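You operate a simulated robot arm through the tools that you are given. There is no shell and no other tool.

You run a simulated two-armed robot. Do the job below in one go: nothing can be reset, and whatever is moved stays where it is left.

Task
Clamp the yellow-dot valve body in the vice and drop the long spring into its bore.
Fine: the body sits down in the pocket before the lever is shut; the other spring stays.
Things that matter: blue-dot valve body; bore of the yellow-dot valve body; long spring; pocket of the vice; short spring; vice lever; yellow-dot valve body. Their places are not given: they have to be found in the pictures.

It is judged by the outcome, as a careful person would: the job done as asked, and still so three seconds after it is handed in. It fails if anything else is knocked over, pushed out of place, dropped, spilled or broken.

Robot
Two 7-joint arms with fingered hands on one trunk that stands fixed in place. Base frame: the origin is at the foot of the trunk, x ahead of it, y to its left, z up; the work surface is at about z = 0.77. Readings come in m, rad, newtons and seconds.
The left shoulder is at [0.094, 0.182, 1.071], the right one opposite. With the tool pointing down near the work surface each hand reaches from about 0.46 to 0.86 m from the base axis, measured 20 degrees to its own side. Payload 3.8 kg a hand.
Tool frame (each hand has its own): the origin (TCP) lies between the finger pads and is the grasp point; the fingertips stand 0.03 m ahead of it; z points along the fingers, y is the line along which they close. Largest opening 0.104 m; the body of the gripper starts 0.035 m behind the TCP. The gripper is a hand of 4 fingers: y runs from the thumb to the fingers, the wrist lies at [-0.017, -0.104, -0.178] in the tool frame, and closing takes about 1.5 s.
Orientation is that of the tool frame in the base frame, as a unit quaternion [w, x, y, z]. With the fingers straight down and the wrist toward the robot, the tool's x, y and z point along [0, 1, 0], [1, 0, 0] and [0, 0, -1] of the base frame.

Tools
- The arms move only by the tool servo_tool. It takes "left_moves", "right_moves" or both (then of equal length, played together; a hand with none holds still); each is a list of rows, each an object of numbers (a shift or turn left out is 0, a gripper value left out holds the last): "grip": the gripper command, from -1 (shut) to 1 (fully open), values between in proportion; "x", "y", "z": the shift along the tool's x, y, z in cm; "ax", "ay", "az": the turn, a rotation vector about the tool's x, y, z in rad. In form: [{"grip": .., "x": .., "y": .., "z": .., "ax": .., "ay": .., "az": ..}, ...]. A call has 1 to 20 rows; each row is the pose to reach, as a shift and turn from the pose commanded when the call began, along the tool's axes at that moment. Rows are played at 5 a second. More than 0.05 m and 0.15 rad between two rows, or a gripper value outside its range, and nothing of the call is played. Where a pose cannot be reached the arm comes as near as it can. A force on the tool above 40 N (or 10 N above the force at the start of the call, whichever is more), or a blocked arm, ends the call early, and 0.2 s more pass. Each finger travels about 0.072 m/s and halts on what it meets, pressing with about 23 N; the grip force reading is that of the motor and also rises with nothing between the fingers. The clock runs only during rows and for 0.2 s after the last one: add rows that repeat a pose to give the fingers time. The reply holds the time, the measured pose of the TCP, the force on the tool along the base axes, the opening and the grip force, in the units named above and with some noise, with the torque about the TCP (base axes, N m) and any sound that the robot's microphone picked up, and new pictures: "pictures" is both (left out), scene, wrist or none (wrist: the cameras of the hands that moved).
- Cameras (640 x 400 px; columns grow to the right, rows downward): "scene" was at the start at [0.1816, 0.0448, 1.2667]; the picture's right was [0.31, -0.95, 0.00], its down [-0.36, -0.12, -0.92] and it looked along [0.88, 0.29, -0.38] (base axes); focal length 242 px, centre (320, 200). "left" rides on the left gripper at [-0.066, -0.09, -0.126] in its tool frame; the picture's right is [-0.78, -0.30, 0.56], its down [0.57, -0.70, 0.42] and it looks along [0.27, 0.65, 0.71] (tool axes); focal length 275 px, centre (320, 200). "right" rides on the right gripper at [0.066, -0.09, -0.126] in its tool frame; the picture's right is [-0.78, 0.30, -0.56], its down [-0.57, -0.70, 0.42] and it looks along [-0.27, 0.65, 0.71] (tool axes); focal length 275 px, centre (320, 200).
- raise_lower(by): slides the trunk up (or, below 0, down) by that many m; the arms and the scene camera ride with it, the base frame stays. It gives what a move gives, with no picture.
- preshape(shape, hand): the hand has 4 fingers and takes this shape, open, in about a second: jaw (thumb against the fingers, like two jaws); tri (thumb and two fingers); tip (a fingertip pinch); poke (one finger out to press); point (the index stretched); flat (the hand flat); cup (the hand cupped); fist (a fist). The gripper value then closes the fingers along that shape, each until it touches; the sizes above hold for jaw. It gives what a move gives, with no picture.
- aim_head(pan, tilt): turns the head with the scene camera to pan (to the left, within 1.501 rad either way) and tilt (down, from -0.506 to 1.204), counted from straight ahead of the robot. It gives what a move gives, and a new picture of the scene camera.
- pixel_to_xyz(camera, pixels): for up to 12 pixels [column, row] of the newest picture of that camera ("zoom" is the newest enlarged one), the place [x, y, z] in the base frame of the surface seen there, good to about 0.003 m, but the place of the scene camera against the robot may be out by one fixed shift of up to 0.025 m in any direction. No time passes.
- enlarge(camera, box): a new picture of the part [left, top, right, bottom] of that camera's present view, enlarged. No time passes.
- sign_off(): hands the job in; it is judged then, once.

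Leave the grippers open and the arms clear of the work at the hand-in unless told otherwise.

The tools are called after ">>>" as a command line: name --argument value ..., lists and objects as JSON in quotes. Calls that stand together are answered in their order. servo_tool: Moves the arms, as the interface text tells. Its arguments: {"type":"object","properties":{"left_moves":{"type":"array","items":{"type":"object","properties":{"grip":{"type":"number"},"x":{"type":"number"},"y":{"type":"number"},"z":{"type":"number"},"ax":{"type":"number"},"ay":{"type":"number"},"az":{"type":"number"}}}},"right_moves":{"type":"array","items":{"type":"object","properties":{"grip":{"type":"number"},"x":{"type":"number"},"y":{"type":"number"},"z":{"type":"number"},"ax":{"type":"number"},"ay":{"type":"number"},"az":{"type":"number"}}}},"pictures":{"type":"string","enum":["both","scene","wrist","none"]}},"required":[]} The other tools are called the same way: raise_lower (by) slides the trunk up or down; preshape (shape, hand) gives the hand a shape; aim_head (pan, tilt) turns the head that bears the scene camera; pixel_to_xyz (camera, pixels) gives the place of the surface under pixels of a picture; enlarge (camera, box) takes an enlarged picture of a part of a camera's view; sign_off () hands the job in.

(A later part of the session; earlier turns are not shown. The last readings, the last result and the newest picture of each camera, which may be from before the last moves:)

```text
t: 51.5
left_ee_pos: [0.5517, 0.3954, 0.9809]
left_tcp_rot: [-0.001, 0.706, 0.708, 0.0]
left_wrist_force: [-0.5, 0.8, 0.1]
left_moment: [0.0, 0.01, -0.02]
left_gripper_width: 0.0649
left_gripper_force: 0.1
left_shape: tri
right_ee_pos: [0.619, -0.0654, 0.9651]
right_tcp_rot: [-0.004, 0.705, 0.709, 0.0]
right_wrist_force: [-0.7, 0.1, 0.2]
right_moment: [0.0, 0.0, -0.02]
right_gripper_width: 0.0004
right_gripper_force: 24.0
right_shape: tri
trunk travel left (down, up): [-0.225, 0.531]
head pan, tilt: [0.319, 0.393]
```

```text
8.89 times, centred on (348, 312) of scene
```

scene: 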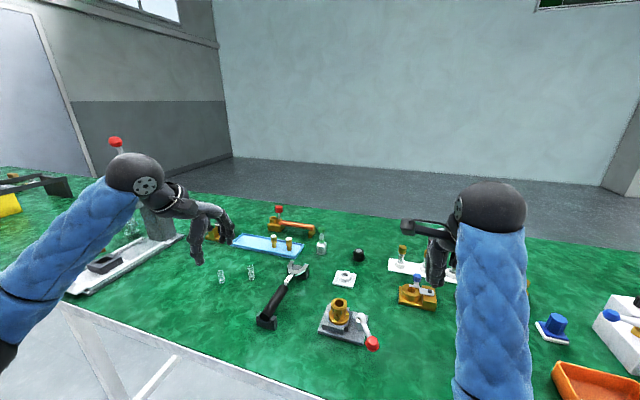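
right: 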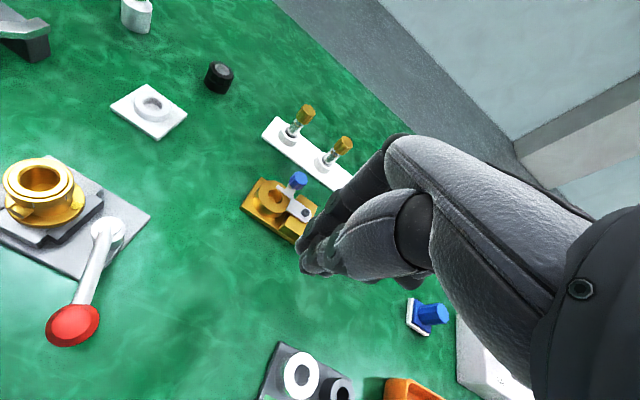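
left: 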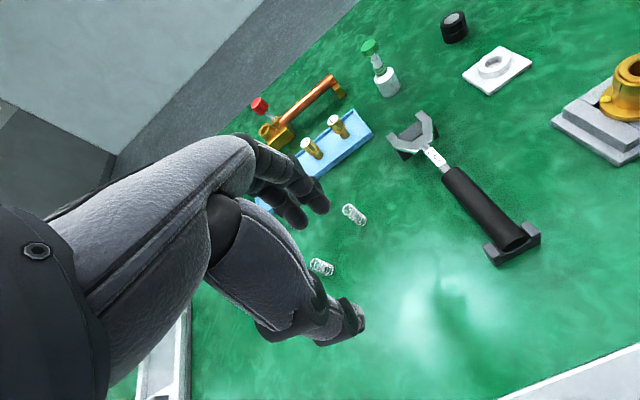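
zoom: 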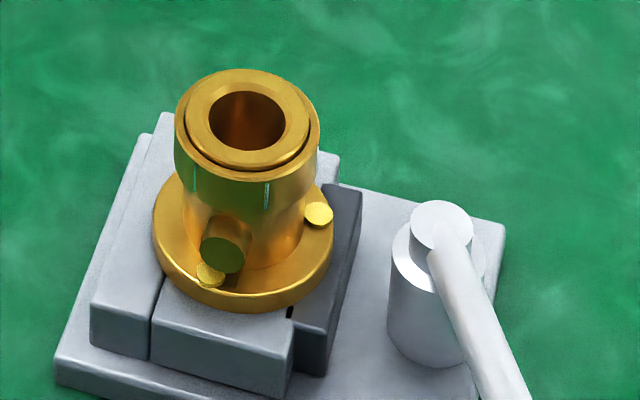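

The jaw has moved about 7 mm, to y ≈ 0.103, right up to the foot, and the body is pushed against the fixed wall. The lever angle was the same at 20 N as it is now, so it is shut. I'll park the right hand open on the right side and bring the left hand toward the long spring.

>>> servo_tool --right_moves '[{"z": -1, "x": -1, "grip": -0.5}, {"z": -2, "x": -4, "grip": 0}, {"z": -3, "x": -7, "grip": 0.5}, {"z": -4, "x": -10, "grip": 1}, {"z": -5, "x": -13}, {"z": -5, "x": -16}, {"z": -5, "x": -18}, {"z": -5, "x": -18}]' --left_moves '[{"y": 0.5}, {"y": 1.5, "x": 0.3}, {"y": 2.7, "x": 0.6, "z": 0.5}, {"y": 4, "x": 0.9, "z": 1.5}, {"y": 5.2, "x": 1.2, "z": 2.5}, {"y": 6.2, "x": 1.5, "z": 3.5}, {"y": 6.8, "x": 1.5, "z": 5}, {"y": 6.8, "x": 1.5, "z": 5}]' --pictures "both"

>>> enlarge --camera "left" --box '[280, 170, 440, 310]'

>>> enlarge --camera "scene" --box '[170, 210, 310, 310]'

```text
t: 53.3
left_ee_pos: [0.6188, 0.4108, 0.9312]
left_tcp_rot: [-0.001, 0.706, 0.708, -0.001]
left_wrist_force: [-0.6, -0.3, -0.2]
left_moment: [0.01, -0.01, 0.01]
left_gripper_width: 0.0647
left_gripper_force: 0.0
left_shape: tri
right_ee_pos: [0.6176, -0.2428, 1.0131]
right_tcp_rot: [-0.003, 0.705, 0.709, 0.001]
right_wrist_force: [0.1, 0.4, -0.4]
right_moment: [0.05, 0.01, -0.05]
right_gripper_width: 0.1036
right_gripper_force: 0.1
right_shape: tri
right hand out of reach, approached as far as the arm can: row 5
trunk travel left (down, up): [-0.225, 0.531]
head pan, tilt: [0.319, 0.393]
```

scene: 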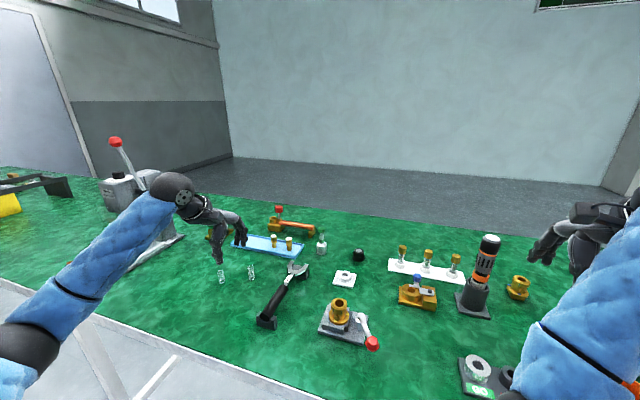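
right: 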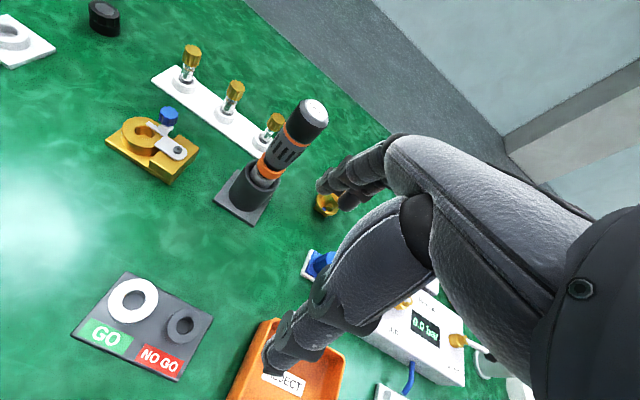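
left: 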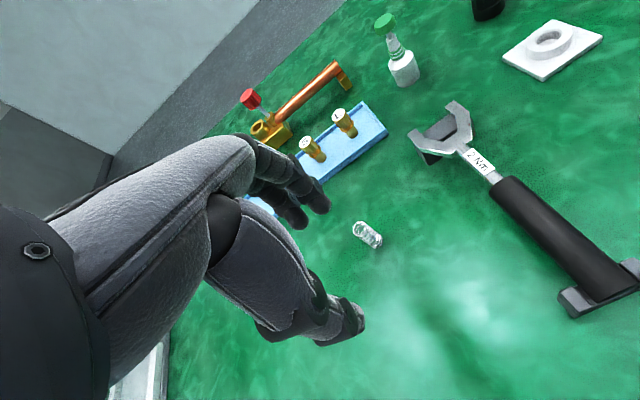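

```text
2.86 times, centred on (360, 240) of left
```

zoom: 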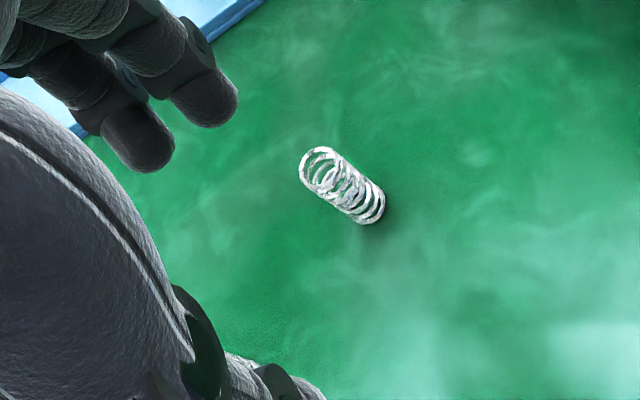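

```text
4.00 times, centred on (240, 260) of scene
```

zoom: 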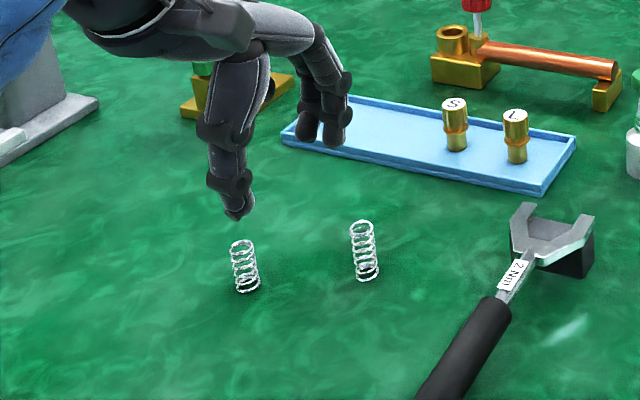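

In the scene zoom the right-hand spring is clearly the longer one. I'll measure its position precisely from the left camera.

>>> enlarge --camera "left" --box '[343, 212, 393, 257]'

```text
8.89 times, centred on (368, 234) of left
```

zoom: 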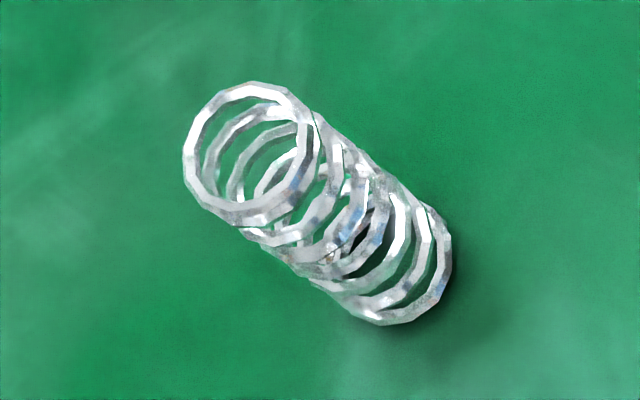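

>>> pixel_to_xyz --camera "zoom" --pixels '[[190, 155], [308, 150], [255, 90], [245, 213], [205, 110], [295, 195], [210, 200], [292, 110], [446, 250], [385, 315], [430, 300], [440, 215]]'

```text
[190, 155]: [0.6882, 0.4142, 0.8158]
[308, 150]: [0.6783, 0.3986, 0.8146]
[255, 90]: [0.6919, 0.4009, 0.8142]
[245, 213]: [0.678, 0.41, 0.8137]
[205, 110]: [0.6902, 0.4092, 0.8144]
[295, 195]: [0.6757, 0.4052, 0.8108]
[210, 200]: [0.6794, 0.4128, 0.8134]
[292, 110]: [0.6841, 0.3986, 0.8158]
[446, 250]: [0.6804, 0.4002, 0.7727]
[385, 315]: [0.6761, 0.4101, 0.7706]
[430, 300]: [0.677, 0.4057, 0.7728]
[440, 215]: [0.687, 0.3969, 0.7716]
```

The spring top is centred at (0.683, 0.406, 0.8145), its OD is about 16 mm, and it is 44 mm tall. The bore is about 18 mm, so insertion needs care. I'll move above the spring with the fingertips clear of its top.

>>> servo_tool --left_moves '[{"y": 1.5}, {"y": 3}, {"y": 4.5}, {"y": 6}, {"y": 6.5}, {"y": 6.5, "z": 2}, {"y": 6.5, "z": 4}, {"y": 6.5, "z": 6}, {"y": 6.5, "z": 6}]' --pictures "both"

>>> enlarge --camera "left" --box '[240, 180, 400, 340]'

>>> enlarge --camera "scene" --box '[200, 220, 290, 300]'

```text
t: 55.3
left_ee_pos: [0.6817, 0.4126, 0.8698]
left_tcp_rot: [-0.001, 0.706, 0.708, 0.0]
left_wrist_force: [0.9, 0.5, -1.0]
left_moment: [-0.01, 0.0, -0.03]
left_gripper_width: 0.0647
left_gripper_force: 0.1
left_shape: tri
right_ee_pos: [0.6185, -0.2424, 1.013]
right_tcp_rot: [-0.003, 0.706, 0.708, 0.001]
right_wrist_force: [-0.5, -0.3, 0.2]
right_moment: [-0.01, -0.04, 0.01]
right_gripper_width: 0.1034
right_gripper_force: 0.0
right_shape: tri
trunk travel left (down, up): [-0.225, 0.531]
head pan, tilt: [0.319, 0.393]
```

scene: 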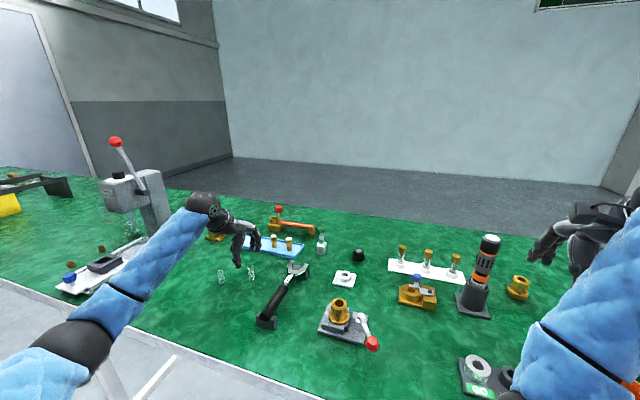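
left: 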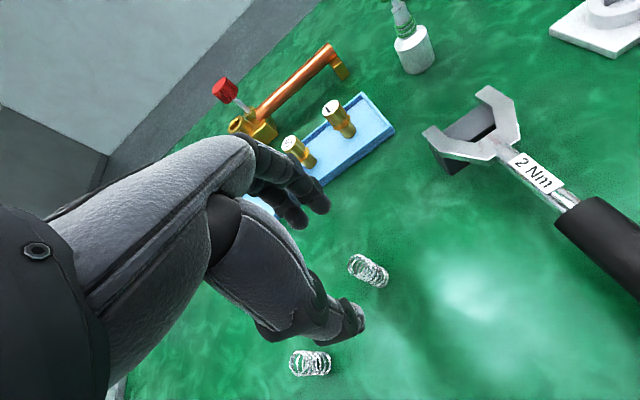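

```text
2.50 times, centred on (320, 260) of left
```

zoom: 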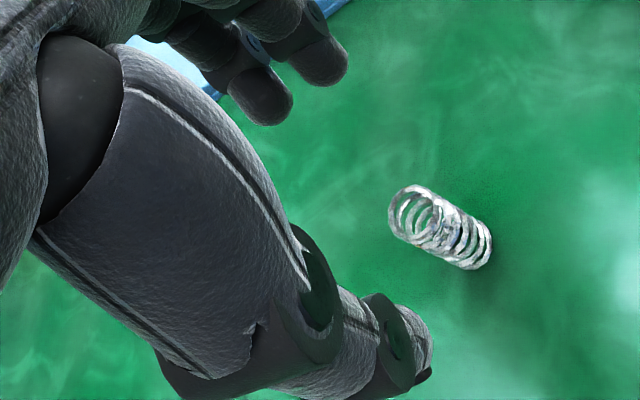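

```text
5.00 times, centred on (245, 260) of scene
```

zoom: 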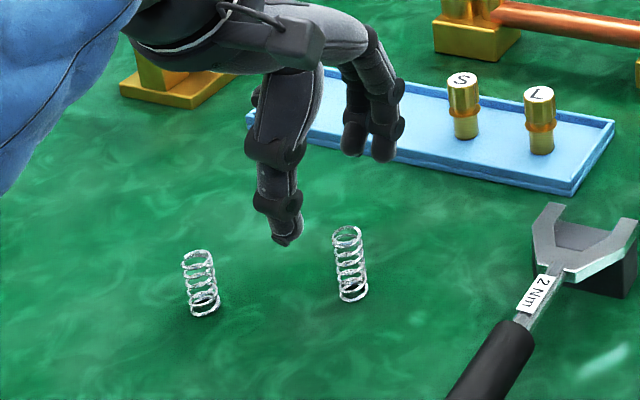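

>>> pixel_to_xyz --camera "left" --pixels '[[361, 308], [364, 318], [363, 328], [298, 226], [303, 228], [322, 212], [328, 209], [350, 265], [366, 262], [356, 273], [360, 256]]'

>>> pixel_to_xyz --camera "zoom" --pixels '[[288, 243], [298, 228], [275, 238], [352, 155], [383, 160], [335, 240], [362, 232], [348, 228], [350, 245]]'

```text
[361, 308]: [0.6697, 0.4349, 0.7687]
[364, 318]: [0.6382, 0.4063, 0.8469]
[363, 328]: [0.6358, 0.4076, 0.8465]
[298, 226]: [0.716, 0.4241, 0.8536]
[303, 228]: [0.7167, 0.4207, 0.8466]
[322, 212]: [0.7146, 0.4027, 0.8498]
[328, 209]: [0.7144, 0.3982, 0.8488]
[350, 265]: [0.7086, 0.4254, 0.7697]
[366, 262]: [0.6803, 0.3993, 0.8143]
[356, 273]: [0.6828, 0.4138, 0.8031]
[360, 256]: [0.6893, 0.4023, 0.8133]
```

```text
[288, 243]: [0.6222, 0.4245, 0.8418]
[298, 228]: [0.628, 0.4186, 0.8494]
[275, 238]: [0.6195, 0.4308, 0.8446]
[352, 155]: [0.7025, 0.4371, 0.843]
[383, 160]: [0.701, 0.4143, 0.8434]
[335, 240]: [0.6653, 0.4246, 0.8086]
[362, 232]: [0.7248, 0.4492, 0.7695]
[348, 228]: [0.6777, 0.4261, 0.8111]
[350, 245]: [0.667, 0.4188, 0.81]
```

The finger pair is centred about 3–4 mm too far in +y relative to the spring. I'll shift −3 mm in y and +1 mm in x, then lower 5.2 cm around the spring.

>>> servo_tool --left_moves '[{"x": -0.3, "y": 0.1}, {"x": -0.3, "y": 0.1, "z": 1.2}, {"x": -0.3, "y": 0.1, "z": 2.5}, {"x": -0.3, "y": 0.1, "z": 3.8}, {"x": -0.3, "y": 0.1, "z": 4.7}, {"x": -0.3, "y": 0.1, "z": 5.2}, {"x": -0.3, "y": 0.1, "z": 5.2}]' --pictures "both"

>>> enlarge --camera "left" --box '[240, 180, 400, 340]'

>>> enlarge --camera "scene" --box '[200, 220, 290, 300]'

```text
t: 56.9
left_ee_pos: [0.6851, 0.4082, 0.818]
left_tcp_rot: [0.0, 0.706, 0.709, 0.0]
left_wrist_force: [0.0, 0.2, 1.1]
left_moment: [0.02, -0.02, 0.0]
left_gripper_width: 0.0647
left_gripper_force: 0.0
left_shape: tri
right_ee_pos: [0.6181, -0.2429, 1.0137]
right_tcp_rot: [-0.003, 0.706, 0.709, 0.001]
right_wrist_force: [-0.4, 0.3, 0.4]
right_moment: [0.02, -0.01, 0.0]
right_gripper_width: 0.1038
right_gripper_force: 0.1
right_shape: tri
trunk travel left (down, up): [-0.225, 0.531]
head pan, tilt: [0.319, 0.393]
```

scene: 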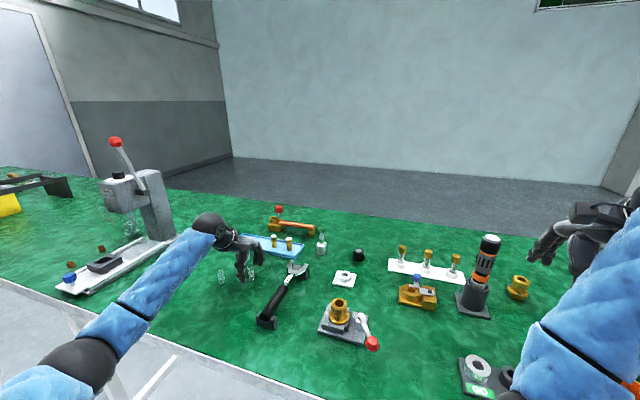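
left: 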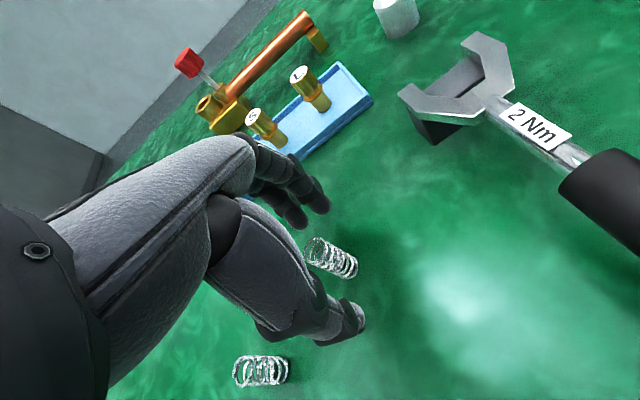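

```text
2.50 times, centred on (320, 260) of left
```

zoom: 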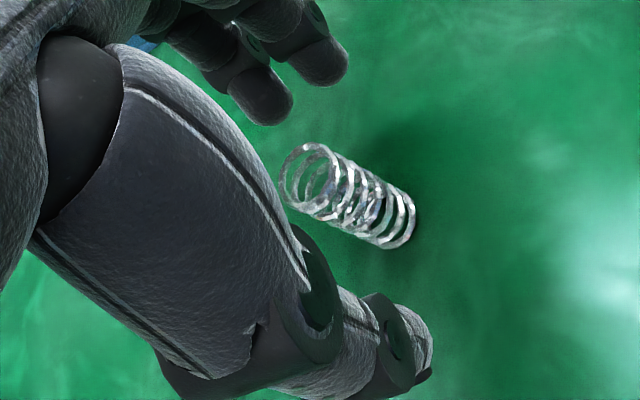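

```text
5.00 times, centred on (245, 260) of scene
```

zoom: 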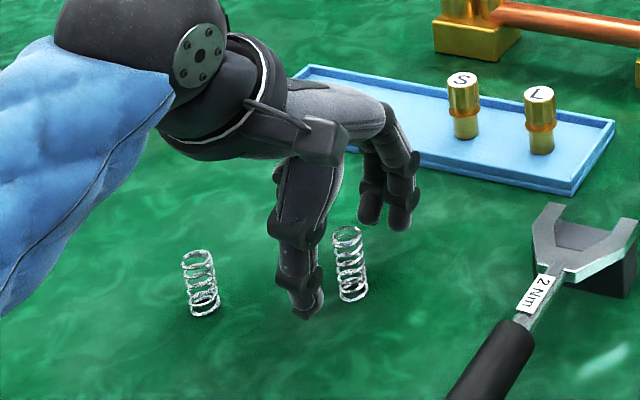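

The spring stands midway between thumb and fingers. Closing slowly.

>>> servo_tool --left_moves '[{"grip": 0.0}, {"grip": -0.25}, {"grip": -0.4}, {"grip": -0.5}, {"grip": -0.55}, {"grip": -0.6}, {"grip": -0.6}]' --pictures "both"

>>> enlarge --camera "left" --box '[240, 180, 400, 340]'

>>> enlarge --camera "scene" --box '[200, 220, 290, 300]'

```text
t: 58.5
left_ee_pos: [0.6848, 0.4079, 0.8172]
left_tcp_rot: [0.001, 0.706, 0.708, 0.0]
left_wrist_force: [0.3, -0.8, -0.2]
left_moment: [-0.01, -0.02, -0.01]
left_gripper_width: 0.0213
left_gripper_force: 0.1
left_shape: tri
right_ee_pos: [0.6187, -0.2418, 1.0145]
right_tcp_rot: [-0.004, 0.705, 0.709, 0.0]
right_wrist_force: [-0.2, 0.0, 0.6]
right_moment: [0.0, -0.01, 0.0]
right_gripper_width: 0.1037
right_gripper_force: 0.1
right_shape: tri
trunk travel left (down, up): [-0.225, 0.531]
head pan, tilt: [0.319, 0.393]
```

scene: 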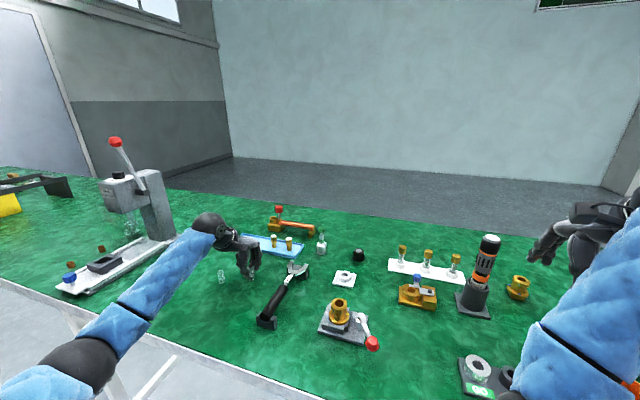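
left: 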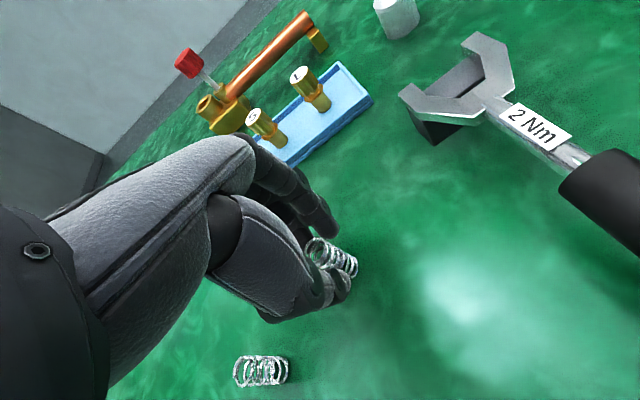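

```text
2.50 times, centred on (320, 260) of left
```

zoom: 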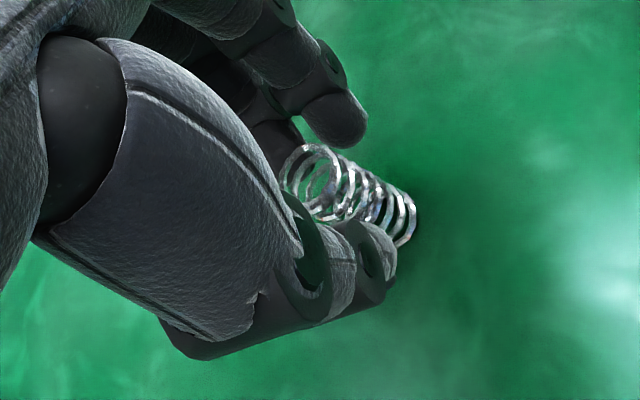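

```text
5.00 times, centred on (245, 260) of scene
```

zoom: 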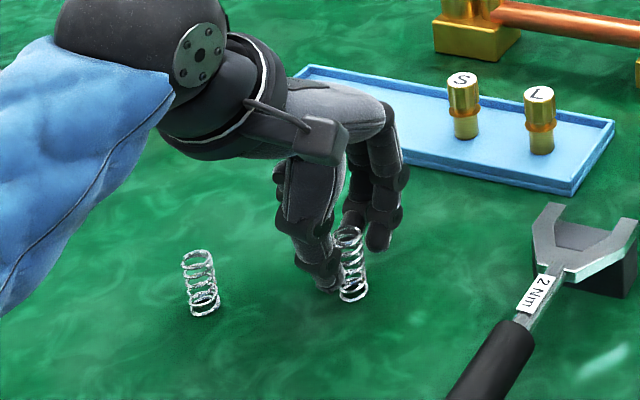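

>>> servo_tool --left_moves '[{"grip": -0.65}, {"grip": -0.7}, {"grip": -0.75}, {"grip": -0.8}, {"grip": -0.9}, {"grip": -1}, {"grip": -1}]' --pictures "both"

>>> enlarge --camera "left" --box '[240, 180, 400, 340]'

>>> enlarge --camera "scene" --box '[200, 220, 290, 300]'

```text
t: 60.1
left_ee_pos: [0.6852, 0.4083, 0.8188]
left_tcp_rot: [-0.001, 0.706, 0.708, 0.0]
left_wrist_force: [0.4, 0.1, 0.3]
left_moment: [0.02, -0.03, -0.05]
left_gripper_width: 0.0075
left_gripper_force: 23.0
left_shape: tri
right_ee_pos: [0.6177, -0.2439, 1.0139]
right_tcp_rot: [-0.002, 0.706, 0.709, 0.001]
right_wrist_force: [-1.4, -0.4, 0.7]
right_moment: [-0.02, 0.02, -0.02]
right_gripper_width: 0.1035
right_gripper_force: 0.2
right_shape: tri
trunk travel left (down, up): [-0.225, 0.531]
head pan, tilt: [0.319, 0.393]
```

scene: 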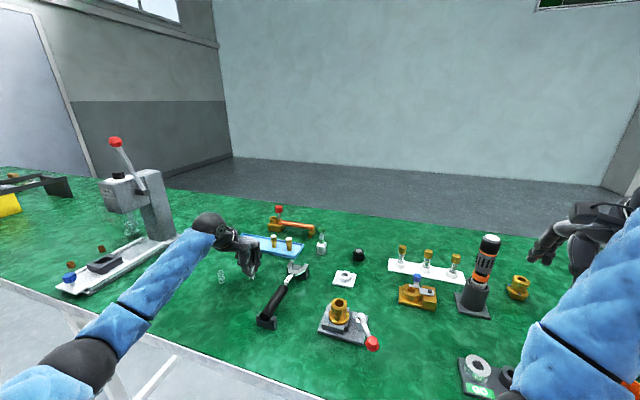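
left: 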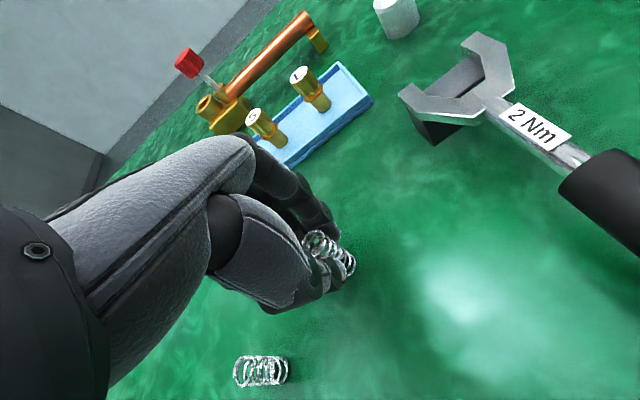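

```text
2.50 times, centred on (320, 260) of left
```

zoom: 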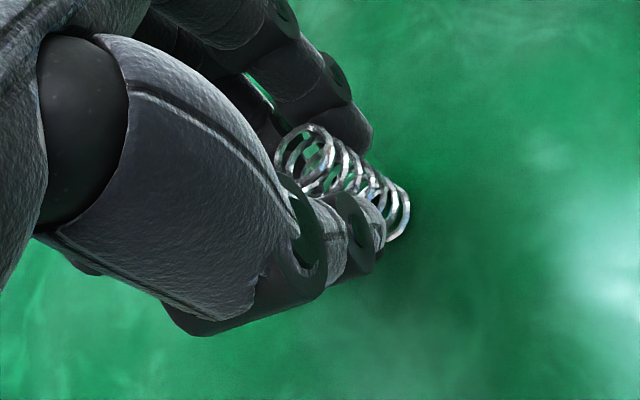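

```text
5.00 times, centred on (245, 260) of scene
```

zoom: 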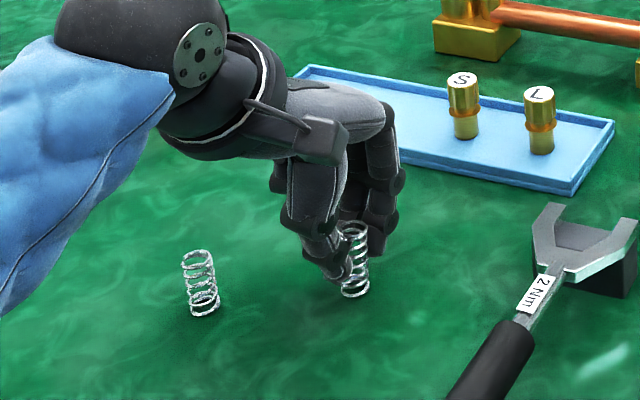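

Gripped (23 N) and the spring is still upright. I'll lift 3 cm and check it.

>>> servo_tool --left_moves '[{"grip": -1, "z": -0.4}, {"z": -1}, {"z": -2}, {"z": -3}, {"z": -4}, {"z": -4}]' --pictures "both"

>>> enlarge --camera "left" --box '[280, 200, 380, 300]'

>>> enlarge --camera "scene" --box '[215, 220, 285, 290]'

```text
t: 61.5
left_ee_pos: [0.6862, 0.4092, 0.8579]
left_tcp_rot: [-0.001, 0.706, 0.708, -0.001]
left_wrist_force: [0.2, 0.1, 1.0]
left_moment: [0.01, -0.02, -0.01]
left_gripper_width: 0.0074
left_gripper_force: 23.3
left_shape: tri
right_ee_pos: [0.6183, -0.2429, 1.0132]
right_tcp_rot: [-0.003, 0.705, 0.709, 0.001]
right_wrist_force: [0.1, -0.7, -1.0]
right_moment: [0.01, -0.02, 0.02]
right_gripper_width: 0.1037
right_gripper_force: 0.1
right_shape: tri
trunk travel left (down, up): [-0.225, 0.531]
head pan, tilt: [0.319, 0.393]
```

scene: 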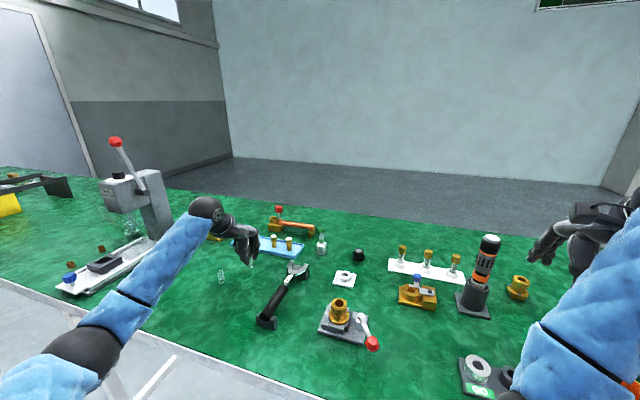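
left: 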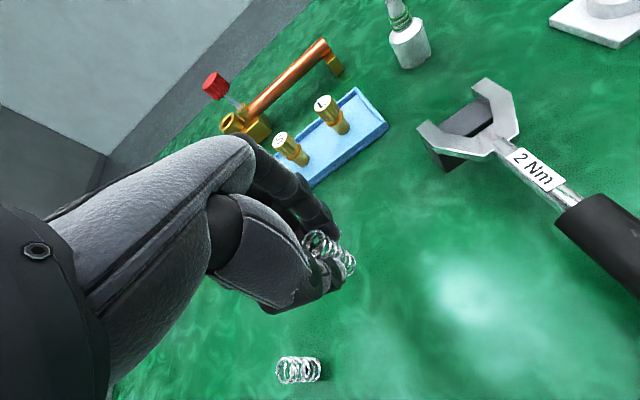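

```text
4.00 times, centred on (330, 250) of left
```

zoom: 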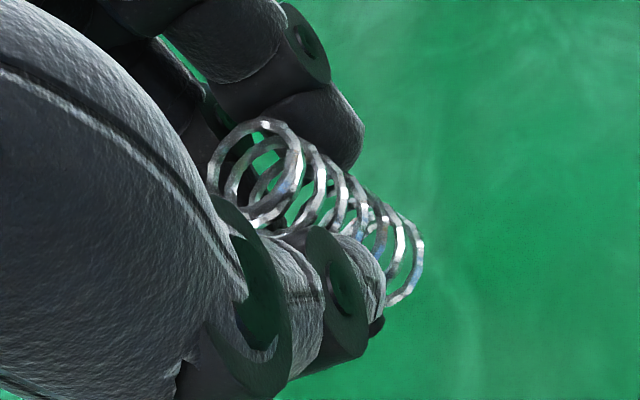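

```text
5.71 times, centred on (250, 255) of scene
```

zoom: 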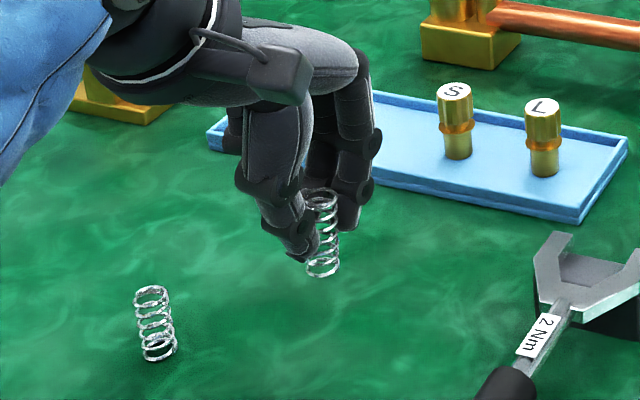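

The spring is held upright. I'll measure its top ring and bottom ring relative to the hand.

>>> pixel_to_xyz --camera "zoom" --pixels '[[214, 175], [299, 170], [262, 125], [250, 224], [225, 140], [290, 135], [420, 245], [418, 270], [402, 298], [410, 225], [392, 300], [364, 205]]'

>>> enlarge --camera "scene" --box '[235, 235, 270, 270]'

```text
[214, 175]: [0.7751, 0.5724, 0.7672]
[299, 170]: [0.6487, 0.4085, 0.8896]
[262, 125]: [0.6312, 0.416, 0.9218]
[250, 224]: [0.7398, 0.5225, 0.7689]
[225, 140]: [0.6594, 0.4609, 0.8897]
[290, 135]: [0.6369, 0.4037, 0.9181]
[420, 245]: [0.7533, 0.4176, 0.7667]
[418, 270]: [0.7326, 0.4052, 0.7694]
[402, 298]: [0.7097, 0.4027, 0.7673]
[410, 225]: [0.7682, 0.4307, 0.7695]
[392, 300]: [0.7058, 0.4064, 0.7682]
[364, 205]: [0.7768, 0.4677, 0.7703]
```

```text
11.43 times, centred on (252, 252) of scene
```

zoom: 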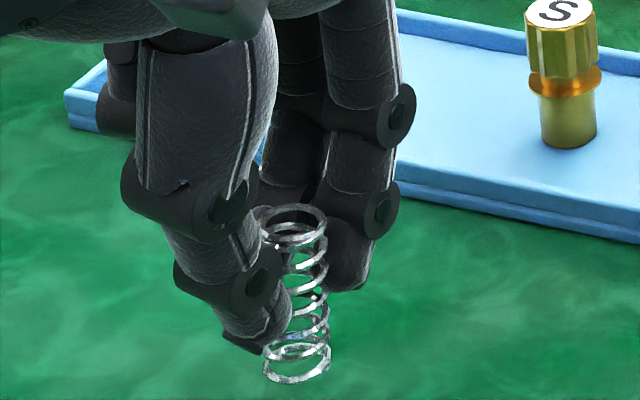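

Those last readings came from the scene zoom rather than the left one, so I'm discarding them. I'm re-measuring with this newest zoom: top ring near (292,222) and bottom ring near (297,363).

>>> pixel_to_xyz --camera "zoom" --pixels '[[290, 206], [324, 215], [310, 237], [285, 243], [265, 215], [266, 372], [328, 355], [298, 381], [280, 380], [318, 374], [297, 347]]'

>>> enlarge --camera "left" --box '[290, 215, 370, 285]'

```text
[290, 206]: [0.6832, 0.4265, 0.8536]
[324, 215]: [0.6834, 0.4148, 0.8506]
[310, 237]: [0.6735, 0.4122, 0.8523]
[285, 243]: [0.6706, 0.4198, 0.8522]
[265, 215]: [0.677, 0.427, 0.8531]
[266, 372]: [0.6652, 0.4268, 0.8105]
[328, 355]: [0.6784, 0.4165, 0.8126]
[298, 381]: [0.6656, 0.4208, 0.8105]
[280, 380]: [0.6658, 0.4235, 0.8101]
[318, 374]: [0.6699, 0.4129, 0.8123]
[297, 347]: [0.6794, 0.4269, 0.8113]
```

```text
5.71 times, centred on (330, 250) of left
```

zoom: 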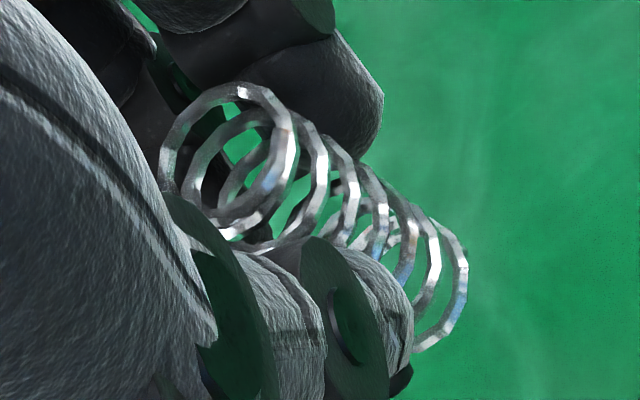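

The spring leans only about 3–4° (its bottom is about 2 mm toward the robot and 2 mm to the left of its top), and its axis is near the TCP. I'll carry it up and over to the vice, stopping well above the bore.

>>> servo_tool --left_moves '[{"z": -2}, {"z": -4.5}, {"z": -7.2}, {"z": -7.2, "x": -2, "y": -0.5}, {"z": -7.2, "x": -5, "y": -1.3}, {"z": -7.2, "x": -8, "y": -2.1}, {"z": -7.2, "x": -11, "y": -3}, {"z": -7.2, "x": -14, "y": -3.8}, {"z": -7.2, "x": -17, "y": -4.6}, {"z": -7.2, "x": -20, "y": -5.4}, {"z": -7.2, "x": -23, "y": -6.2}, {"z": -7.2, "x": -26, "y": -7.1}, {"z": -7.2, "x": -28, "y": -7.9}, {"z": -7.2, "x": -28.9, "y": -7.9}, {"z": -7.2, "x": -28.9, "y": -7.9}]' --pictures "both"

>>> enlarge --camera "scene" --box '[310, 250, 380, 320]'

>>> enlarge --camera "left" --box '[280, 200, 440, 320]'

```text
t: 64.7
left_ee_pos: [0.6049, 0.1172, 0.9317]
left_tcp_rot: [0.0, 0.706, 0.708, 0.0]
left_wrist_force: [-0.2, -0.5, 0.3]
left_moment: [0.0, 0.02, 0.0]
left_gripper_width: 0.0073
left_gripper_force: 23.5
left_shape: tri
right_ee_pos: [0.6185, -0.2423, 1.0134]
right_tcp_rot: [-0.003, 0.705, 0.709, 0.001]
right_wrist_force: [-0.7, 0.0, 0.7]
right_moment: [0.01, 0.0, 0.01]
right_gripper_width: 0.1036
right_gripper_force: 0.1
right_shape: tri
trunk travel left (down, up): [-0.225, 0.531]
head pan, tilt: [0.319, 0.393]
```

scene: 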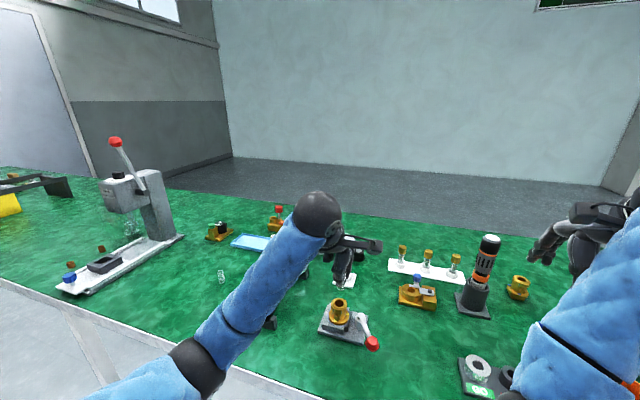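
left: 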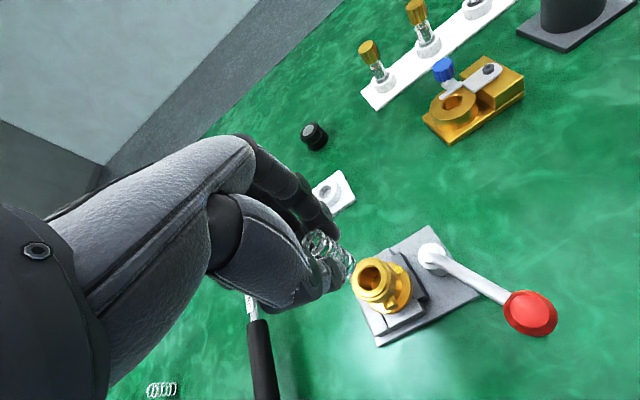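

```text
5.71 times, centred on (345, 285) of scene
```

zoom: 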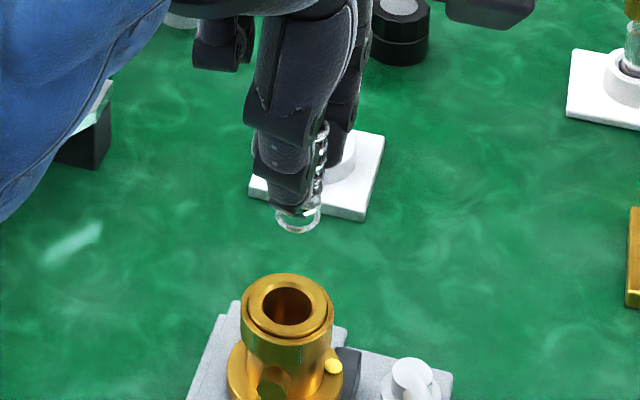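

```text
3.33 times, centred on (360, 260) of left
```

zoom: 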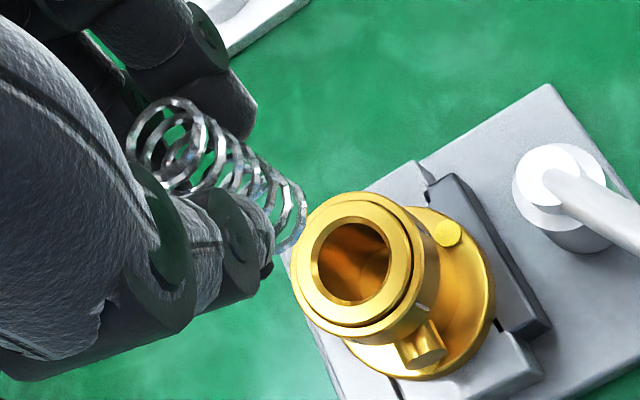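

Good view. I'll measure the bore centre from the left camera.

>>> pixel_to_xyz --camera "zoom" --pixels '[[304, 262], [402, 262], [352, 205], [353, 318], [318, 222], [388, 302], [390, 225], [316, 300], [375, 212], [330, 312]]'

>>> enlarge --camera "left" --box '[355, 245, 425, 305]'

```text
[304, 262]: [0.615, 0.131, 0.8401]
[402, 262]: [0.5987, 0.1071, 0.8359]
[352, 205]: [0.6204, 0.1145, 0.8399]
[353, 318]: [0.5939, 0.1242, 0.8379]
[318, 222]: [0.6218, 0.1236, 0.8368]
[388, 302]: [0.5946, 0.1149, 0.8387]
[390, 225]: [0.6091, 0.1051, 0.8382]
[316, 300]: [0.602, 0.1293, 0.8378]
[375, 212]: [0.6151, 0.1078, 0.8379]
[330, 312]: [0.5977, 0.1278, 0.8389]
```

```text
6.67 times, centred on (390, 275) of left
```

zoom: 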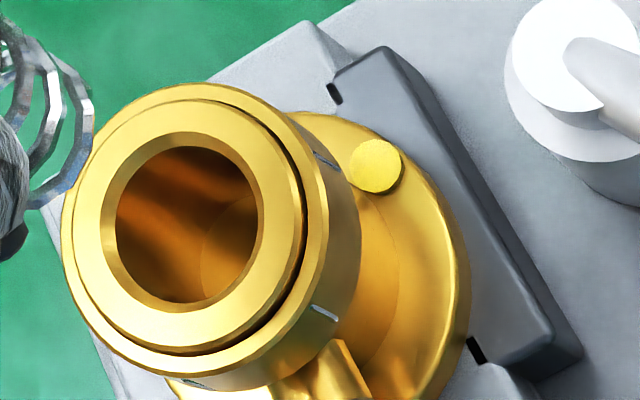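

Bore centre: (0.607, 0.1185), top at z 0.838, with a diameter of about 18–20 mm plus chamfer. Next a close look at the spring's bottom ring in the hand.

>>> enlarge --camera "left" --box '[300, 225, 364, 281]'

>>> enlarge --camera "scene" --box '[330, 260, 365, 295]'

```text
7.14 times, centred on (332, 253) of left
```

zoom: 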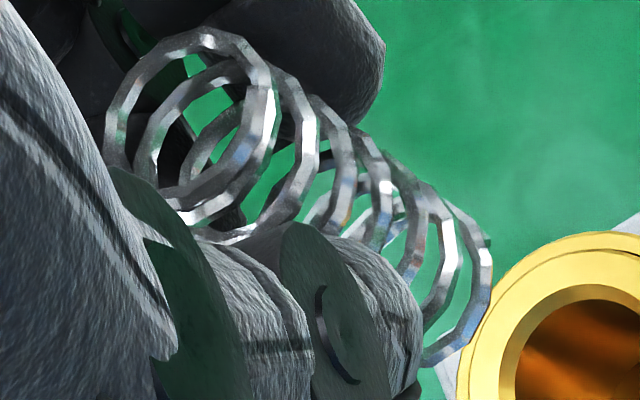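

```text
11.43 times, centred on (348, 278) of scene
```

zoom: 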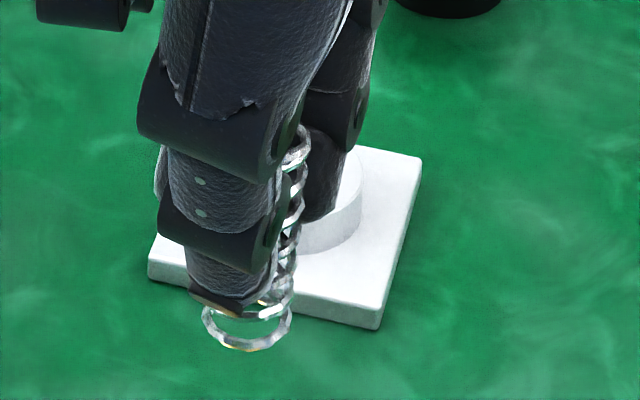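

Using hand-frame geometry, the spring leans about 3.7° in base y and its axis is about 5 mm short of the bore in +y. I'll tilt the hand by (−0.023, −0.064) rad to straighten it, shift +4.5 mm, and lower until the spring's bottom is just above the bore.

>>> servo_tool --left_moves '[{"x": 0.2, "ax": -0.012, "ay": -0.032}, {"x": 0.45, "ax": -0.023, "ay": -0.064}, {"x": 0.45, "ax": -0.023, "ay": -0.064, "z": 1}, {"x": 0.45, "ax": -0.023, "ay": -0.064, "z": 2}, {"x": 0.45, "ax": -0.023, "ay": -0.064, "z": 3}, {"x": 0.45, "ax": -0.023, "ay": -0.064, "z": 3.7}, {"x": 0.45, "ax": -0.023, "ay": -0.064, "z": 3.7}]' --pictures "both"

>>> enlarge --camera "left" --box '[300, 220, 400, 310]'

>>> enlarge --camera "scene" --box '[322, 272, 362, 312]'

```text
t: 66.3
left_ee_pos: [0.6076, 0.1226, 0.8948]
left_tcp_rot: [0.031, 0.705, 0.708, -0.015]
left_wrist_force: [-0.6, -0.1, -0.3]
left_moment: [0.03, -0.01, -0.01]
left_gripper_width: 0.0073
left_gripper_force: 23.4
left_shape: tri
right_ee_pos: [0.6174, -0.2423, 1.0132]
right_tcp_rot: [-0.003, 0.706, 0.709, 0.001]
right_wrist_force: [0.2, -0.5, 0.2]
right_moment: [0.01, -0.01, 0.02]
right_gripper_width: 0.1036
right_gripper_force: 0.1
right_shape: tri
trunk travel left (down, up): [-0.225, 0.531]
head pan, tilt: [0.319, 0.393]
```

scene: 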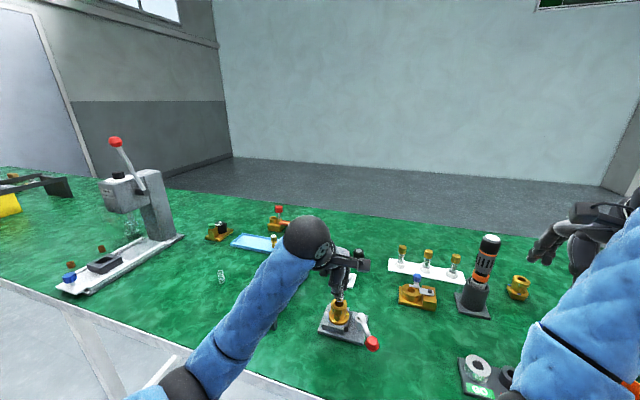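
left: 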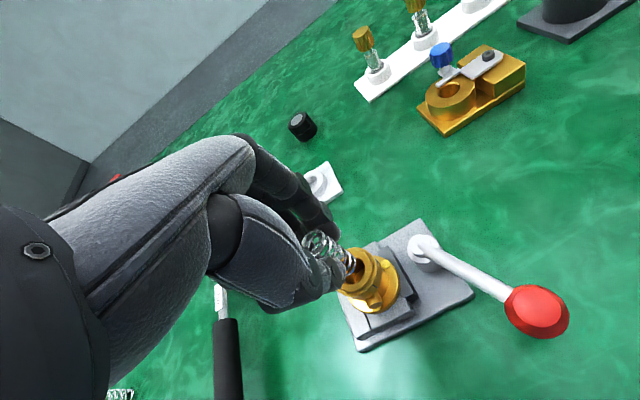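

```text
4.44 times, centred on (350, 265) of left
```

zoom: 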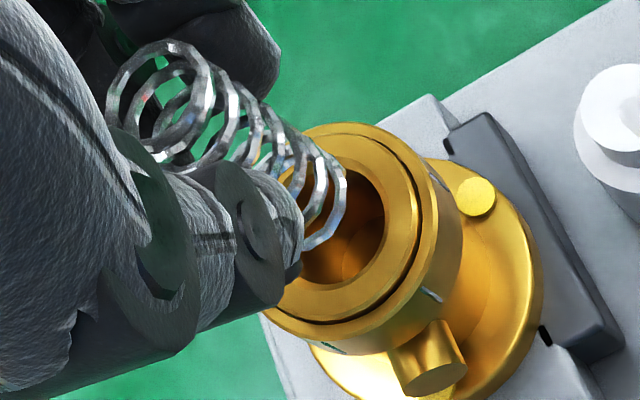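

```text
10.00 times, centred on (342, 292) of scene
```

zoom: 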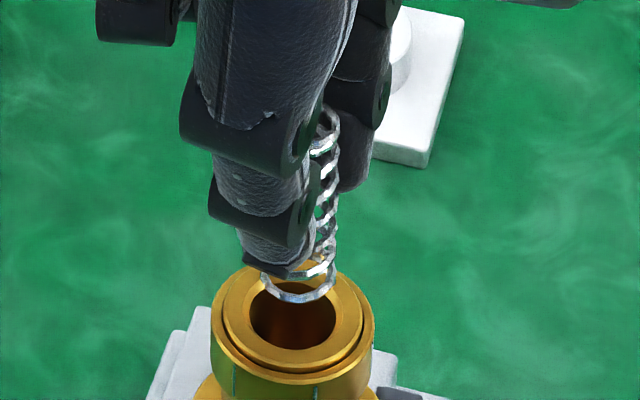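

The spring's bottom is right over the bore, slightly high. I'll check the alignment closely in the left view.

>>> enlarge --camera "left" --box '[320, 235, 400, 305]'

```text
5.71 times, centred on (360, 270) of left
```

zoom: 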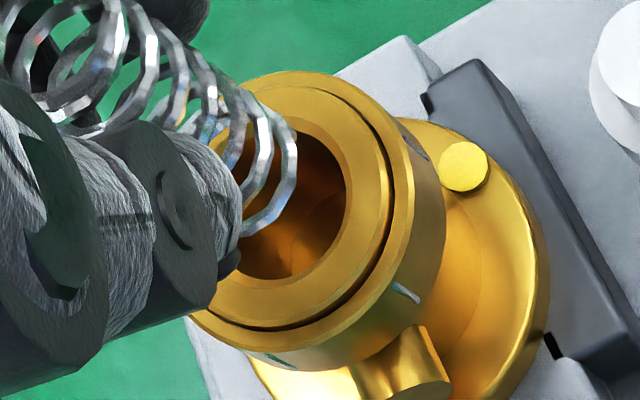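

Both views suggest the spring is about 2.5 mm too far forward (+x) and slightly short in +y. I'll shift it and look again.

>>> servo_tool --left_moves '[{"x": 0.04, "y": -0.12}, {"x": 0.08, "y": -0.25}, {"x": 0.08, "y": -0.25}]' --pictures "both"

>>> enlarge --camera "scene" --box '[327, 285, 357, 315]'

>>> enlarge --camera "left" --box '[320, 235, 400, 305]'

```text
t: 67.1
left_ee_pos: [0.6052, 0.1233, 0.8921]
left_tcp_rot: [0.032, 0.706, 0.708, -0.016]
left_wrist_force: [-0.2, -0.1, -0.7]
left_moment: [-0.02, 0.01, 0.01]
left_gripper_width: 0.0073
left_gripper_force: 22.6
left_shape: tri
right_ee_pos: [0.6184, -0.2429, 1.0139]
right_tcp_rot: [-0.003, 0.705, 0.709, 0.001]
right_wrist_force: [-0.6, 0.7, -0.7]
right_moment: [-0.03, -0.03, 0.0]
right_gripper_width: 0.1038
right_gripper_force: 0.1
right_shape: tri
trunk travel left (down, up): [-0.225, 0.531]
head pan, tilt: [0.319, 0.393]
```

scene: 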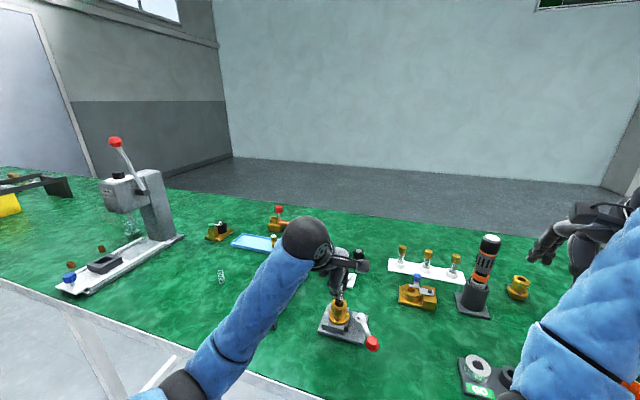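
left: 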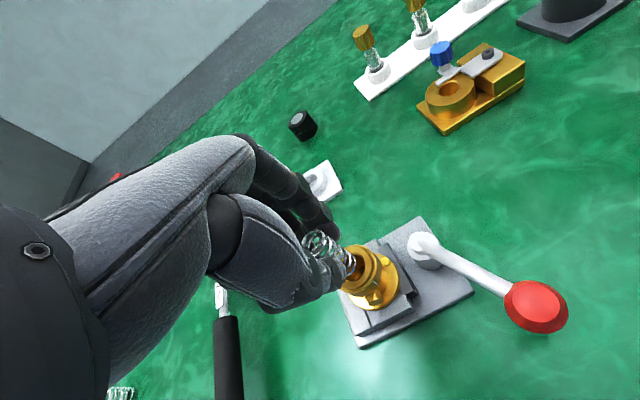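

```text
13.33 times, centred on (342, 300) of scene
```

zoom: 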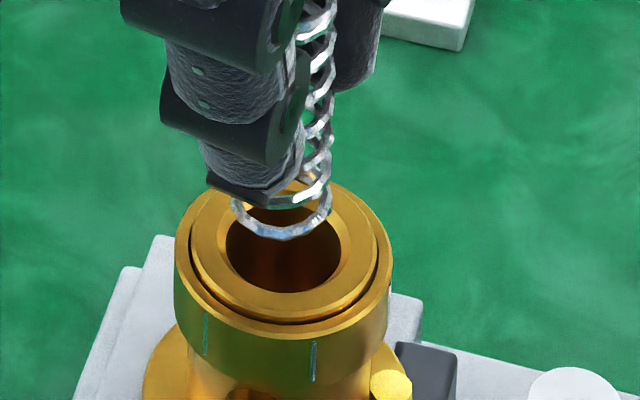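

```text
5.71 times, centred on (360, 270) of left
```

zoom: 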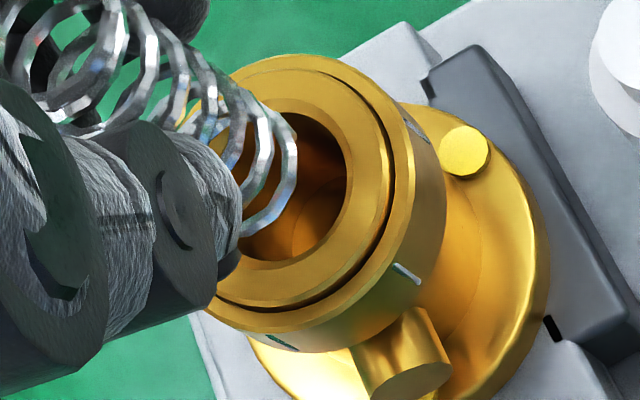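

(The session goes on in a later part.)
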